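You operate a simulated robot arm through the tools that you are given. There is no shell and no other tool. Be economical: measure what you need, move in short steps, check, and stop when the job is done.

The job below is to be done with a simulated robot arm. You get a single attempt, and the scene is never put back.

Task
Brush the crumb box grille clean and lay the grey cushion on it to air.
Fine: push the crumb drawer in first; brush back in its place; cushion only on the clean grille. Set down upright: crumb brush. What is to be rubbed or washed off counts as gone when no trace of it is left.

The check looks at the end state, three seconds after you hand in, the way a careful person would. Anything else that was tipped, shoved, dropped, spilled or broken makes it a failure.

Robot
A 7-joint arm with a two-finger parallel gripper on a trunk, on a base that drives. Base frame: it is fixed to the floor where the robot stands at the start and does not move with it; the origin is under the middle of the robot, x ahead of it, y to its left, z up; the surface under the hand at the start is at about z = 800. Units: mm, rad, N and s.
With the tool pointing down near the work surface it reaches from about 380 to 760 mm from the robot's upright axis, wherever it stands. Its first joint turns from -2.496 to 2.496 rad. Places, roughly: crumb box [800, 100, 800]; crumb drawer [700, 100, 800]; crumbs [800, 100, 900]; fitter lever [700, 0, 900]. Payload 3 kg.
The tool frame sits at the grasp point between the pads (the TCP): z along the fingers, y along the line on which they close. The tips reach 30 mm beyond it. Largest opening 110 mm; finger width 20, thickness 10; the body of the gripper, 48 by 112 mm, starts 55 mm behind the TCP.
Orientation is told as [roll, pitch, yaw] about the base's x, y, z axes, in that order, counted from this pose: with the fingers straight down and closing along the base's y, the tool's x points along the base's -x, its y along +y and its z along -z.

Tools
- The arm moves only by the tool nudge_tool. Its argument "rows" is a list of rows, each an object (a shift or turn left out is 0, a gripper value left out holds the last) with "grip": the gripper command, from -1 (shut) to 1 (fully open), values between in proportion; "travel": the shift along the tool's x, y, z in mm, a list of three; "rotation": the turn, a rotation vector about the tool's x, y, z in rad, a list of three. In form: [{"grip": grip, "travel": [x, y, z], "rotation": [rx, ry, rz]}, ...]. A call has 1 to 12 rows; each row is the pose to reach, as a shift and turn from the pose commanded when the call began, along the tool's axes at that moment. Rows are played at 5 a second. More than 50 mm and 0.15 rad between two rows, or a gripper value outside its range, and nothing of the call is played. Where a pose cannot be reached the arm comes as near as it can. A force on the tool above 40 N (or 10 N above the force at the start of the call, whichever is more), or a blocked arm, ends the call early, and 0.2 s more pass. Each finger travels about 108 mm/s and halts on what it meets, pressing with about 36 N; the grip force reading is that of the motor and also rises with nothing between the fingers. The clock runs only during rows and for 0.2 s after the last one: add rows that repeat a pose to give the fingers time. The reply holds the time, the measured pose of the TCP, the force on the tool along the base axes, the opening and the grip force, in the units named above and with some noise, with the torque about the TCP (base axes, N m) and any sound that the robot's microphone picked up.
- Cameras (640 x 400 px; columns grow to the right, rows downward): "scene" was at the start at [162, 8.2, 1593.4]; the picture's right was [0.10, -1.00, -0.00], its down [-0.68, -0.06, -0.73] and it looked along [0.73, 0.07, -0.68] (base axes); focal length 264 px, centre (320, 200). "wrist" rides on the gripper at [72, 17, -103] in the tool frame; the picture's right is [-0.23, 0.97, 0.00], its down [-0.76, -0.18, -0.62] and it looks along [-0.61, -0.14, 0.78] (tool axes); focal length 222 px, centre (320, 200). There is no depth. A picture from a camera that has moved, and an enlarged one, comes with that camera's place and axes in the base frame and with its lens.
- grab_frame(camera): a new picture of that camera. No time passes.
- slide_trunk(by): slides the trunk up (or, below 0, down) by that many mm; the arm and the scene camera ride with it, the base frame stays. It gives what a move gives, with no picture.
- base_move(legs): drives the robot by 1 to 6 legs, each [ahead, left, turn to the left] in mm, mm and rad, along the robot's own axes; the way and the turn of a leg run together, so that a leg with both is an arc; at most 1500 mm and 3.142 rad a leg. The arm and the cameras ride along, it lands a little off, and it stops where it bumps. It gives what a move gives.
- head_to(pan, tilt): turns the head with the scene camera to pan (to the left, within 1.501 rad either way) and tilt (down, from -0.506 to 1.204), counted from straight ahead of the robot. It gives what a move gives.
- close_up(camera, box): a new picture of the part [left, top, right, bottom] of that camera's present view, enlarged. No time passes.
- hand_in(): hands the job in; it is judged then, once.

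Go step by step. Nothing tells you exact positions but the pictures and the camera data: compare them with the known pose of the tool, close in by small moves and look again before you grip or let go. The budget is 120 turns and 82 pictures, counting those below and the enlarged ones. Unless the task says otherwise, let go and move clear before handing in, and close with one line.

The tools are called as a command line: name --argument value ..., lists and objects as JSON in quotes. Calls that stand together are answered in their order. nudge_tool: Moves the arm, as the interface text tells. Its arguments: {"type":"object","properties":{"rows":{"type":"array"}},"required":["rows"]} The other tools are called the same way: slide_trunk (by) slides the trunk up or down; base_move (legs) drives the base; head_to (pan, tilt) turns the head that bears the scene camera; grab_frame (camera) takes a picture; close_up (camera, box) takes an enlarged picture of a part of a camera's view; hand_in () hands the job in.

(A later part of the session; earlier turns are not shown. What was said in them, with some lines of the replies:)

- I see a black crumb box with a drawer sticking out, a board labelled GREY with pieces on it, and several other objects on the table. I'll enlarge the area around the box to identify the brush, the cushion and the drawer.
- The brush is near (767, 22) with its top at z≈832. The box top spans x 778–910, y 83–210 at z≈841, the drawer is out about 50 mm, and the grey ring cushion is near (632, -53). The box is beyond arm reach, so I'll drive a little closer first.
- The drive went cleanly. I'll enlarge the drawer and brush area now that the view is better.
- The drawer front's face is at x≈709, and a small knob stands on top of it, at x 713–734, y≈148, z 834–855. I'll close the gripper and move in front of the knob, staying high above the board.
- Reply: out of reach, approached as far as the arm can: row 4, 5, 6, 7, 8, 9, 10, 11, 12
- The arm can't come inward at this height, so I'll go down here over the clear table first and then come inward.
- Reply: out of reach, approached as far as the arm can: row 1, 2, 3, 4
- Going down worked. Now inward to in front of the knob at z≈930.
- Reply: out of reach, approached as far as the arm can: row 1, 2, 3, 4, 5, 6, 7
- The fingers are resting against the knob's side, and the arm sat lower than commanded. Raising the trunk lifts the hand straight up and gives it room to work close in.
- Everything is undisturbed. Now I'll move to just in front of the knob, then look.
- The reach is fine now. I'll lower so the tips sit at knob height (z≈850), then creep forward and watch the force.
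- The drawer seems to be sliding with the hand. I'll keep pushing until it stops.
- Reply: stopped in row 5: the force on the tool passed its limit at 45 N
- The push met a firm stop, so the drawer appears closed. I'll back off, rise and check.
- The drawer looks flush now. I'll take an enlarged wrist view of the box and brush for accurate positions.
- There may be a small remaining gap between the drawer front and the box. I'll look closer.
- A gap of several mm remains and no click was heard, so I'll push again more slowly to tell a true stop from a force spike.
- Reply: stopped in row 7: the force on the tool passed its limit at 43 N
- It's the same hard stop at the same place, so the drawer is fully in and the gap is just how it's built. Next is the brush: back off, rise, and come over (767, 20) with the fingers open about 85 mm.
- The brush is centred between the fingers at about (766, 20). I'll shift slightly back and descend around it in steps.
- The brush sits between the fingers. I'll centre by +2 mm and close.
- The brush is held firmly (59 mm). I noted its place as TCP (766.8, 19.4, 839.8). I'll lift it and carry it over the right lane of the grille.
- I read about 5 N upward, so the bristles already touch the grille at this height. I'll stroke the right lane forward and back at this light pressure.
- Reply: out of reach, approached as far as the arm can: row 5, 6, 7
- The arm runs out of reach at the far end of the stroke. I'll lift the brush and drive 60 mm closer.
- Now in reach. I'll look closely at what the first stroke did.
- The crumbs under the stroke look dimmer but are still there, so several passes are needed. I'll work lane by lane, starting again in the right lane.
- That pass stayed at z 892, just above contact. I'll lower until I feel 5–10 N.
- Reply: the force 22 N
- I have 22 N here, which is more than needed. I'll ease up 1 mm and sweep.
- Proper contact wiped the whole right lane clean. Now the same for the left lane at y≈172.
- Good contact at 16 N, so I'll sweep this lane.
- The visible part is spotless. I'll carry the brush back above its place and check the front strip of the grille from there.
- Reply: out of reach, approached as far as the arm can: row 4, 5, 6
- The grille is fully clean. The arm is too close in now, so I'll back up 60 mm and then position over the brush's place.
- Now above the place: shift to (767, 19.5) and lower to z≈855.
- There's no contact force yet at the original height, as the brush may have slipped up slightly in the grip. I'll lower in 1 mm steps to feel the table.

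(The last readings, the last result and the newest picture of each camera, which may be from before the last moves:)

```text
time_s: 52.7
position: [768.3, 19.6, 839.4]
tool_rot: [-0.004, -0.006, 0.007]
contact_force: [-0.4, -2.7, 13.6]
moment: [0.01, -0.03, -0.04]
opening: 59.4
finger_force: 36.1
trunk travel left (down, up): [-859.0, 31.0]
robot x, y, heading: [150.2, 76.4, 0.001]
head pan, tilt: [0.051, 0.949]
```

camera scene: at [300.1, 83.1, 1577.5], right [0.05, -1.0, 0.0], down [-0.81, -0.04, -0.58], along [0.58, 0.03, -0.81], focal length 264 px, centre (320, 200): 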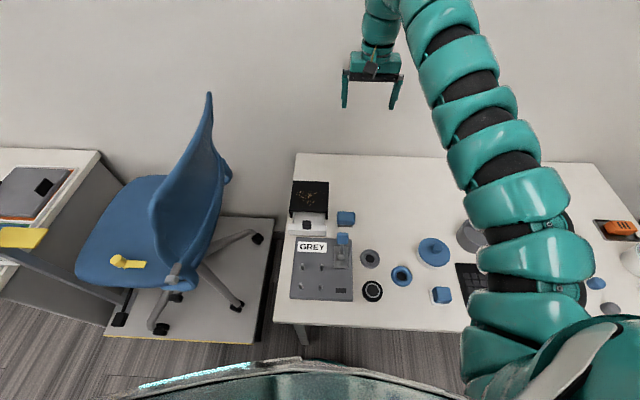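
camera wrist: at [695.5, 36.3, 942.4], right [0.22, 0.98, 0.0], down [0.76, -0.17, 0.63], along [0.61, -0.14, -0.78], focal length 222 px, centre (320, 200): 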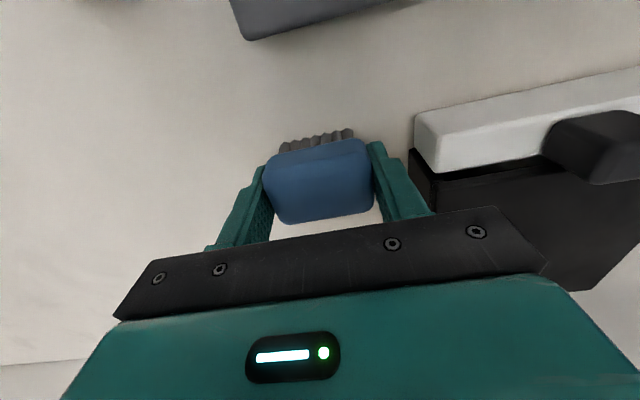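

The brush is now standing on the table with 13.6 N. I'll ease up 1 mm, open to about 82 mm and rise straight up.

nudge_tool --rows '[{"travel": [1.5, 0, -1], "grip": -0.3}, {"travel": [1.5, 0, -1], "grip": 0.2}, {"travel": [1.5, 0, -1], "grip": 0.5}, {"travel": [1.5, 0, -1], "grip": 0.5}, {"travel": [1.5, 0, -1], "grip": 0.5}, {"travel": [1.5, 0, -30], "grip": 0.5}, {"travel": [1.5, 0, -70], "grip": 0.5}, {"travel": [1.5, 0, -90], "grip": 0.5}, {"travel": [1.5, 0, -90], "grip": 0.5}]'

grab_frame --camera "wrist"

```text
time_s: 54.7
position: [765.9, 18.8, 929.0]
tool_rot: [-0.004, -0.004, 0.007]
contact_force: [-0.6, 0.0, -0.2]
moment: [0.01, 0.0, -0.01]
opening: 82.7
finger_force: 0.0
trunk travel left (down, up): [-859.0, 31.0]
robot x, y, heading: [154.2, 82.7, 0.002]
head pan, tilt: [0.051, 0.949]
```

```text
48 pictures are left
camera wrist: at [694.2, 36.1, 1032.2], right [0.22, 0.98, 0.0], down [0.76, -0.17, 0.63], along [0.61, -0.14, -0.78], focal length 222 px, centre (320, 200)
```

wrist: 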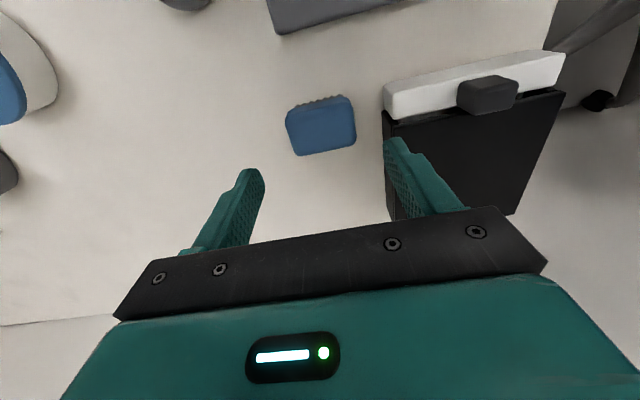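

The brush stands upright in its place. Next is the grey cushion near (632, -53), which I'll approach around the lever: first right, then inward.

nudge_tool --rows '[{"travel": [0, -37, 0]}, {"travel": [0, -72, 0]}, {"travel": [30, -72, 0]}, {"travel": [60, -72, 0]}, {"travel": [90, -72, 0]}, {"travel": [110, -72, 0]}, {"travel": [120, -72, 0]}, {"travel": [120, -72, 0]}]'

grab_frame --camera "wrist"

close_up --camera "scene" --box '[280, 150, 440, 250]'

```text
time_s: 56.5
position: [767.1, -51.7, 929.0]
tool_rot: [-0.005, -0.003, 0.006]
contact_force: [0.5, -0.4, -1.1]
moment: [0.0, 0.0, -0.01]
opening: 82.6
finger_force: 0.1
out of reach, approached as far as the arm can: row 3, 4, 5, 6, 7, 8
trunk travel left (down, up): [-859.0, 31.0]
robot x, y, heading: [150.6, 78.0, -0.002]
head pan, tilt: [0.051, 0.949]
```

```text
47 pictures are left
camera wrist: at [693.8, -34.9, 1031.7], right [0.22, 0.98, 0.0], down [0.76, -0.17, 0.63], along [0.61, -0.14, -0.78], focal length 222 px, centre (320, 200)
```

wrist: 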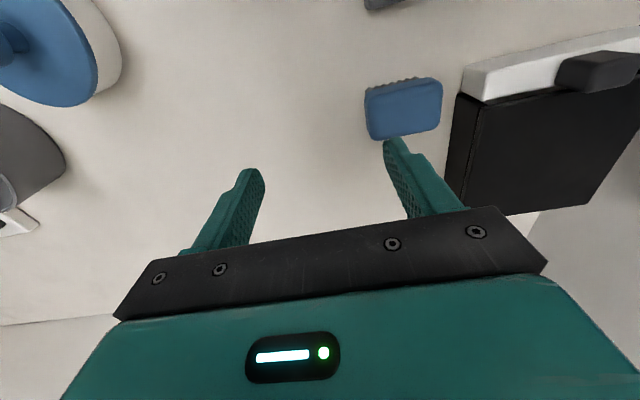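

```text
4.00 times, centred on (360, 200) of scene
camera zoom: at [304.2, 82.9, 1727.4], right [0.05, -1.0, 0.0], down [-0.81, -0.04, -0.58], along [0.58, 0.03, -0.81], focal length 1055 px, centre (160, 200)
```

zoom: 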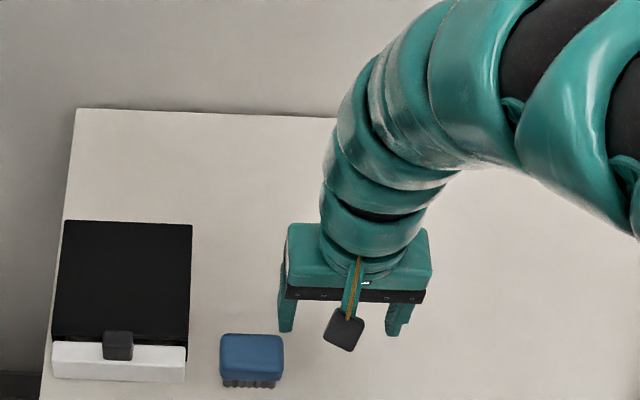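

The drawer is properly closed and the brush stands well. The arm won't fold inward at this height, so I'll drive the base back 135 mm to carry the hand over the cushion.

base_move --legs '[[-135, 0, 0]]'

grab_frame --camera "wrist"

```text
time_s: 57.8
position: [629.5, -52.0, 930.3]
tool_rot: [-0.003, -0.005, 0.004]
contact_force: [0.3, 0.1, 0.6]
moment: [-0.01, -0.02, 0.0]
opening: 82.7
finger_force: 0.1
trunk travel left (down, up): [-859.0, 31.0]
robot x, y, heading: [17.6, 80.4, -0.002]
head pan, tilt: [0.051, 0.949]
```

```text
45 pictures are left
camera wrist: at [557.7, -35.9, 1032.4], right [0.22, 0.98, 0.0], down [0.76, -0.17, 0.63], along [0.61, -0.14, -0.78], focal length 222 px, centre (320, 200)
```

wrist: 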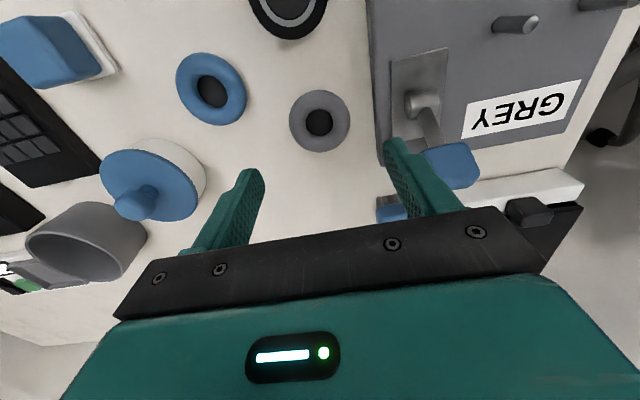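

The cushion centre is at (632, -53), with the board edge at y≈0. I'll narrow the opening to 74 mm, align, and go down partway to recheck.

nudge_tool --rows '[{"travel": [-2, -1.5, 0], "grip": 0.345}, {"travel": [-2, -1.5, 20], "grip": 0.345}, {"travel": [-2, -1.5, 40], "grip": 0.345}, {"travel": [-2, -1.5, 60], "grip": 0.345}, {"travel": [-2, -1.5, 60], "grip": 0.345}]'

grab_frame --camera "wrist"

```text
time_s: 59.0
position: [631.5, -54.6, 869.9]
tool_rot: [-0.004, -0.004, 0.005]
contact_force: [0.0, 0.2, 0.1]
moment: [0.0, 0.02, 0.0]
opening: 73.8
finger_force: 0.0
trunk travel left (down, up): [-859.0, 31.0]
robot x, y, heading: [19.3, 80.3, 0.0]
head pan, tilt: [0.051, 0.949]
```

```text
44 pictures are left
camera wrist: at [559.7, -38.1, 971.7], right [0.22, 0.98, 0.0], down [0.76, -0.17, 0.63], along [0.61, -0.14, -0.78], focal length 222 px, centre (320, 200)
```

wrist: 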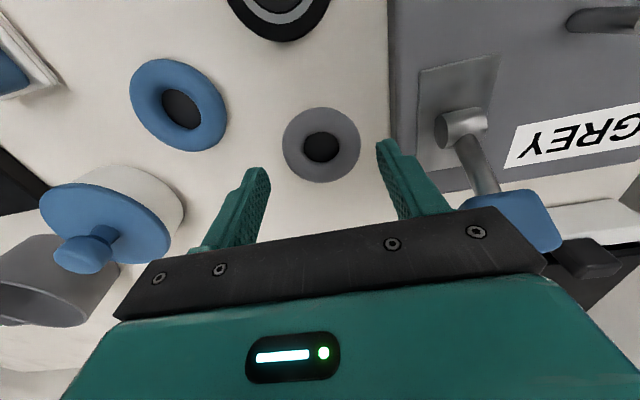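

The cushion is centred within a millimetre or so and the lever is clear. I'll descend to z≈834 and then close gently.

nudge_tool --rows '[{"travel": [0, 0, 12]}, {"travel": [0, 0, 24]}, {"travel": [0, 0, 35]}, {"travel": [0, 0, 35]}]'

grab_frame --camera "wrist"

```text
time_s: 60.0
position: [632.4, -54.2, 834.8]
tool_rot: [-0.003, -0.003, 0.006]
contact_force: [0.0, 0.8, -0.3]
moment: [0.02, 0.0, 0.0]
opening: 73.8
finger_force: 0.0
trunk travel left (down, up): [-859.0, 31.0]
robot x, y, heading: [18.4, 75.5, -0.003]
head pan, tilt: [0.051, 0.949]
```

```text
43 pictures are left
camera wrist: at [560.3, -36.8, 937.1], right [0.22, 0.98, 0.0], down [0.76, -0.17, 0.63], along [0.61, -0.14, -0.78], focal length 222 px, centre (320, 200)
```

wrist: 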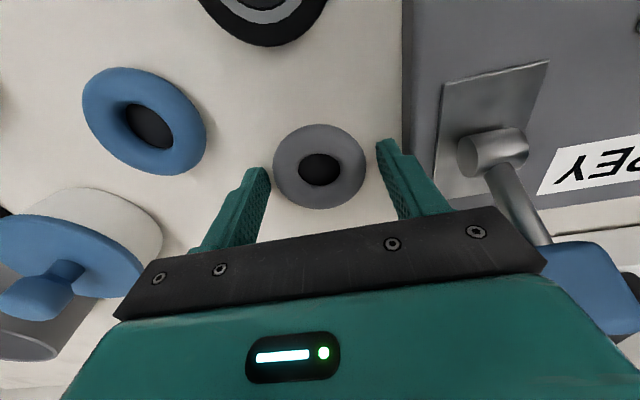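

The cushion lies squarely between the pads. Closing.

nudge_tool --rows '[{"travel": [0, 0.5, 0], "grip": 0.2}, {"travel": [0, 0.5, 0], "grip": 0.1}, {"travel": [0, 0.5, 0], "grip": 0}, {"travel": [0, 0.5, 0], "grip": -0.1}, {"travel": [0, 0.5, 0], "grip": -0.2}, {"travel": [0, 0.5, 0], "grip": -0.2}]'

close_up --camera "wrist" --box '[200, 80, 456, 240]'

```text
time_s: 61.4
position: [633.3, -53.0, 833.9]
tool_rot: [-0.003, -0.004, 0.007]
contact_force: [0.3, 0.0, -0.2]
moment: [0.05, -0.01, -0.04]
opening: 58.0
finger_force: 35.4
trunk travel left (down, up): [-859.0, 31.0]
robot x, y, heading: [17.6, 76.4, -0.003]
head pan, tilt: [0.051, 0.949]
```

```text
2.50 times, centred on (328, 160) of wrist
camera zoom: at [560.8, -36.6, 937.2], right [0.22, 0.98, 0.0], down [0.76, -0.17, 0.63], along [0.61, -0.14, -0.78], focal length 555 px, centre (300, 300)
```

zoom: 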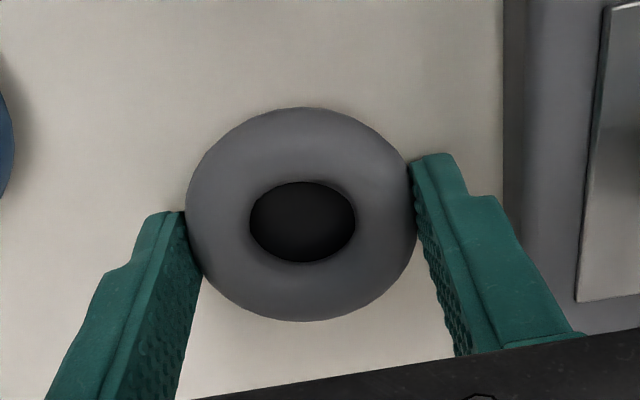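

Gripped at 58 mm. I'll lift straight up in steps and check the hold.

nudge_tool --rows '[{"travel": [0, 0, -10]}, {"travel": [0, 0, -30]}, {"travel": [0, 0, -55]}, {"travel": [0, 0, -80]}, {"travel": [0, 0, -105]}, {"travel": [0, 0, -120]}, {"travel": [0, 0, -120]}]'

grab_frame --camera "wrist"

```text
time_s: 63.0
position: [643.1, -51.2, 954.2]
tool_rot: [-0.004, 0.0, 0.005]
contact_force: [-0.5, -0.6, 0.1]
moment: [-0.02, -0.02, -0.01]
opening: 58.2
finger_force: 36.3
out of reach, approached as far as the arm can: row 5, 6, 7
trunk travel left (down, up): [-859.0, 31.0]
robot x, y, heading: [15.8, 78.2, 0.0]
head pan, tilt: [0.051, 0.949]
```

```text
41 pictures are left
camera wrist: at [571.0, -35.3, 1058.0], right [0.22, 0.98, 0.0], down [0.76, -0.17, 0.62], along [0.61, -0.14, -0.78], focal length 222 px, centre (320, 200)
```

wrist: 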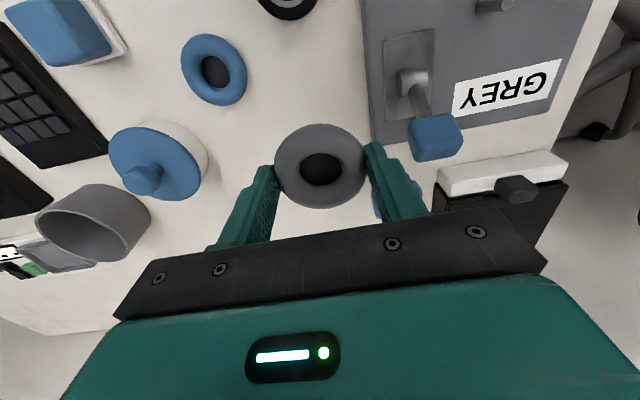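

The cushion is held well. I'll drive ahead 195 mm with the hand high, back to where the grille was within reach.

base_move --legs '[[195, 0, 0]]'

nudge_tool --rows '[{"travel": [0, 33, 0]}, {"travel": [0, 66, 0]}, {"travel": [0, 99, 0]}, {"travel": [0, 132, 0]}, {"travel": [-4, 165, 0]}, {"travel": [-6, 198, 0]}, {"travel": [-6, 198, 0]}]'

grab_frame --camera "wrist"

```text
time_s: 64.6
position: [842.2, -50.7, 953.9]
tool_rot: [-0.003, 0.0, 0.008]
contact_force: [0.0, -0.1, -1.0]
moment: [-0.01, -0.02, 0.0]
opening: 58.3
finger_force: 35.9
trunk travel left (down, up): [-859.0, 31.0]
robot x, y, heading: [216.0, 78.7, 0.0]
head pan, tilt: [0.051, 0.949]
```

```text
time_s: 66.2
position: [845.4, 146.1, 952.4]
tool_rot: [-0.004, 0.0, 0.005]
contact_force: [0.0, -0.6, -1.1]
moment: [0.0, -0.02, 0.0]
opening: 58.2
finger_force: 35.9
trunk travel left (down, up): [-859.0, 31.0]
robot x, y, heading: [214.5, 75.7, 0.001]
head pan, tilt: [0.051, 0.949]
```

```text
40 pictures are left
camera wrist: at [773.8, 162.5, 1055.9], right [0.22, 0.98, 0.0], down [0.76, -0.17, 0.62], along [0.61, -0.14, -0.78], focal length 222 px, centre (320, 200)
```

wrist: 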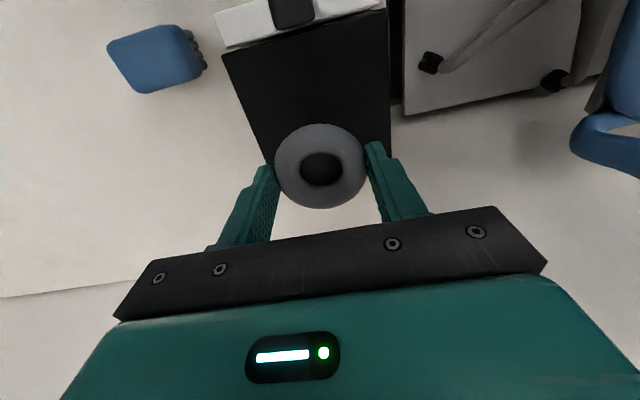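

The cushion is above the middle of the clean grille. I'll lower to just above contact, expected at TCP z≈884.

nudge_tool --rows '[{"travel": [2, 0, 30]}, {"travel": [2, 0, 55]}, {"travel": [2, 0, 63]}, {"travel": [2, 0, 63]}]'

grab_frame --camera "wrist"

```text
time_s: 67.2
position: [844.1, 146.2, 891.3]
tool_rot: [-0.004, 0.001, 0.006]
contact_force: [0.0, 0.1, -1.0]
moment: [0.0, 0.02, 0.0]
opening: 58.2
finger_force: 35.8
trunk travel left (down, up): [-859.0, 31.0]
robot x, y, heading: [218.0, 78.4, -0.002]
head pan, tilt: [0.051, 0.949]
```

```text
39 pictures are left
camera wrist: at [772.0, 163.1, 993.9], right [0.22, 0.98, 0.0], down [0.76, -0.17, 0.62], along [0.61, -0.14, -0.78], focal length 222 px, centre (320, 200)
```

wrist: 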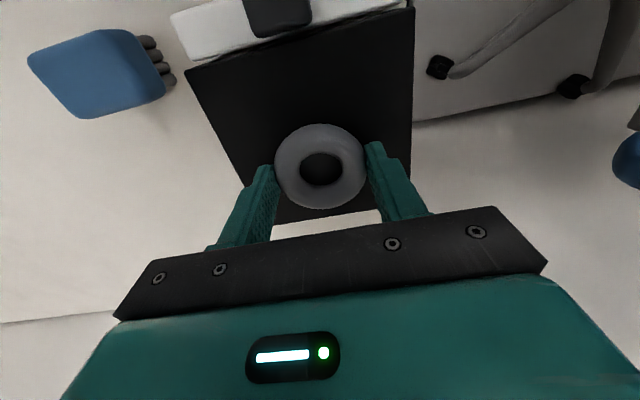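

It's well centred. Lowering in small steps until contact.

nudge_tool --rows '[{"travel": [0, 0, 3]}, {"travel": [0, 0, 5]}, {"travel": [0, 0, 6]}, {"travel": [0, 0, 6]}]'

```text
time_s: 68.2
position: [844.6, 146.0, 885.0]
tool_rot: [-0.004, -0.001, 0.005]
contact_force: [-0.1, 0.8, 0.2]
moment: [0.04, 0.05, 0.02]
opening: 58.0
finger_force: 36.5
trunk travel left (down, up): [-859.0, 31.0]
robot x, y, heading: [215.2, 80.3, -0.005]
head pan, tilt: [0.051, 0.949]
```

nudge_tool --rows '[{"travel": [0, 0, 1]}, {"travel": [0, 0, 2]}, {"travel": [0, 0, 2]}]'

```text
time_s: 69.0
position: [845.3, 146.0, 885.3]
tool_rot: [-0.003, -0.002, 0.006]
contact_force: [0.5, -3.3, 12.2]
moment: [0.07, -0.12, -0.02]
opening: 58.2
finger_force: 35.9
trunk travel left (down, up): [-859.0, 31.0]
robot x, y, heading: [216.9, 80.4, -0.001]
head pan, tilt: [0.051, 0.949]
```

The cushion now rests on the grille with 12 N. I'll ease up, open to about 75 mm and rise clear.

nudge_tool --rows '[{"travel": [0, 0, -0.5], "grip": -0.2}, {"travel": [0, 0, -0.5], "grip": 0.2}, {"travel": [0, 0, -0.5], "grip": 0.4}, {"travel": [0, 0, -0.5], "grip": 0.4}, {"travel": [0, 0, -0.5], "grip": 0.4}, {"travel": [0, 0, -25], "grip": 0.4}, {"travel": [0, 0, -50], "grip": 0.4}, {"travel": [0, 0, -80], "grip": 0.4}, {"travel": [0, 0, -80], "grip": 0.4}]'

grab_frame --camera "wrist"

```text
time_s: 71.0
position: [844.3, 146.0, 962.0]
tool_rot: [-0.002, 0.0, 0.006]
contact_force: [-0.6, 0.2, -0.5]
moment: [0.03, -0.03, 0.02]
opening: 77.2
finger_force: 0.1
trunk travel left (down, up): [-859.0, 31.0]
robot x, y, heading: [216.0, 80.1, 0.002]
head pan, tilt: [0.051, 0.949]
```

```text
38 pictures are left
camera wrist: at [771.4, 163.1, 1065.3], right [0.22, 0.98, 0.0], down [0.76, -0.17, 0.62], along [0.61, -0.14, -0.78], focal length 222 px, centre (320, 200)
```

wrist: 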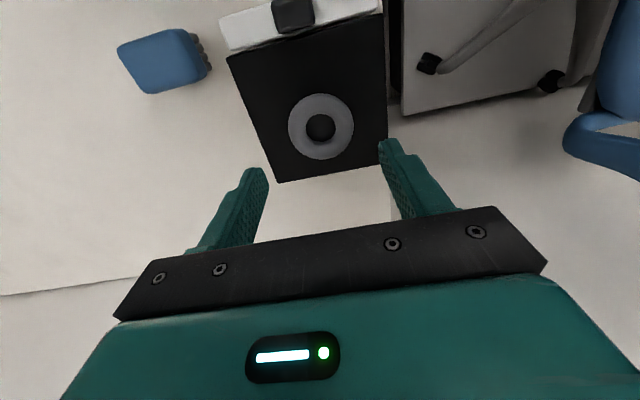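

The cushion lies flat on the clean grille. I'll move the arm clear to the right and check the whole scene.

nudge_tool --rows '[{"travel": [0, -33, 0]}, {"travel": [0, -66, 0]}, {"travel": [0, -99, 0]}, {"travel": [0, -132, 0]}, {"travel": [0, -165, 0]}, {"travel": [0, -195, 0]}, {"travel": [0, -195, 0]}]'

grab_frame --camera "scene"

close_up --camera "scene" --box '[280, 180, 440, 280]'

```text
time_s: 72.6
position: [846.3, -48.3, 959.9]
tool_rot: [-0.004, 0.003, 0.007]
contact_force: [0.3, -0.1, -0.6]
moment: [0.01, 0.0, 0.01]
opening: 76.9
finger_force: 0.0
trunk travel left (down, up): [-859.0, 31.0]
robot x, y, heading: [219.7, 77.9, -0.004]
head pan, tilt: [0.051, 0.949]
```

```text
37 pictures are left
camera scene: at [368.4, 83.0, 1727.5], right [0.05, -1.0, 0.0], down [-0.81, -0.04, -0.58], along [0.58, 0.03, -0.81], focal length 264 px, centre (320, 200)
```

scene: 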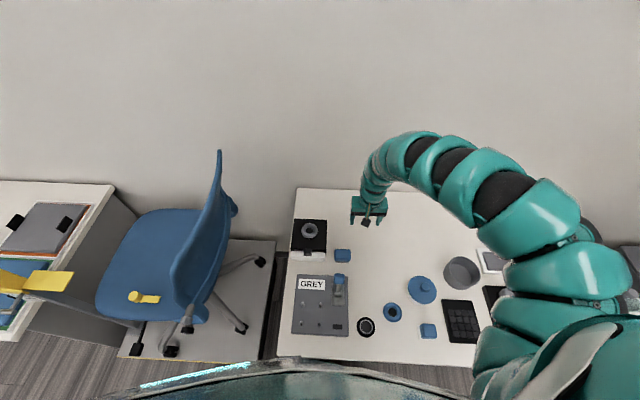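

```text
4.00 times, centred on (360, 230) of scene
camera zoom: at [368.4, 83.0, 1727.5], right [0.05, -1.0, 0.0], down [-0.81, -0.04, -0.58], along [0.58, 0.03, -0.81], focal length 1055 px, centre (160, 80)
```

zoom: 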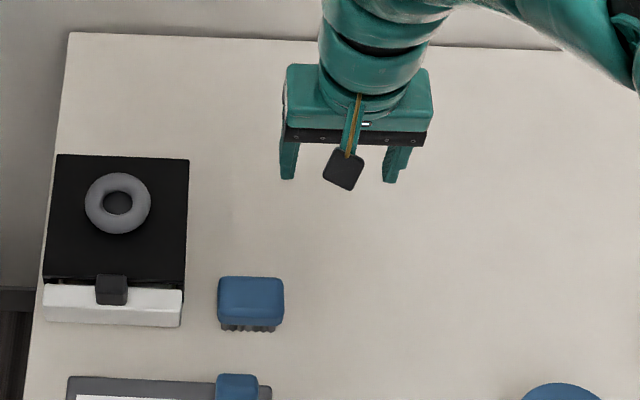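

Everything is in order. One last enlarged look at the grille and the drawer joint.

close_up --camera "scene" --box '[286, 214, 342, 264]'

```text
8.00 times, centred on (314, 239) of scene
camera zoom: at [368.4, 83.0, 1727.5], right [0.05, -1.0, 0.0], down [-0.81, -0.04, -0.58], along [0.58, 0.03, -0.81], focal length 2110 px, centre (368, -112)
```

zoom: 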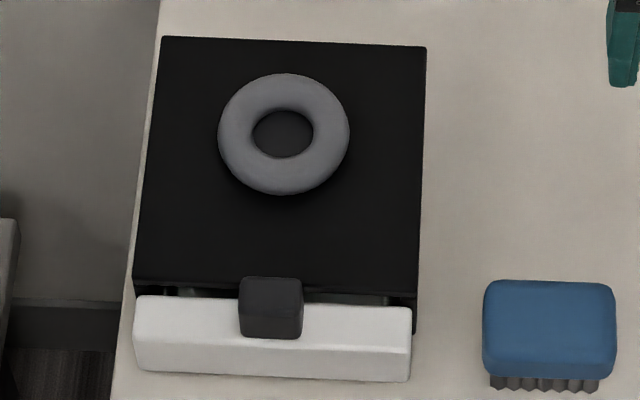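

The drawer is pushed in to its stop, the grille shows no trace of crumbs, the brush stands upright in its place, the grey cushion lies on the grille, and the arm is clear. Handing in.

hand_in

```text
The job is handed in.
```

I pushed the crumb drawer in, brushed the grille clean, stood the brush upright back in its place and laid the grey cushion on the grille. A gap of about 5 mm still shows behind the drawer front. Two pushes stopped at the same point, at over 40 N each, so I took that as fully closed.
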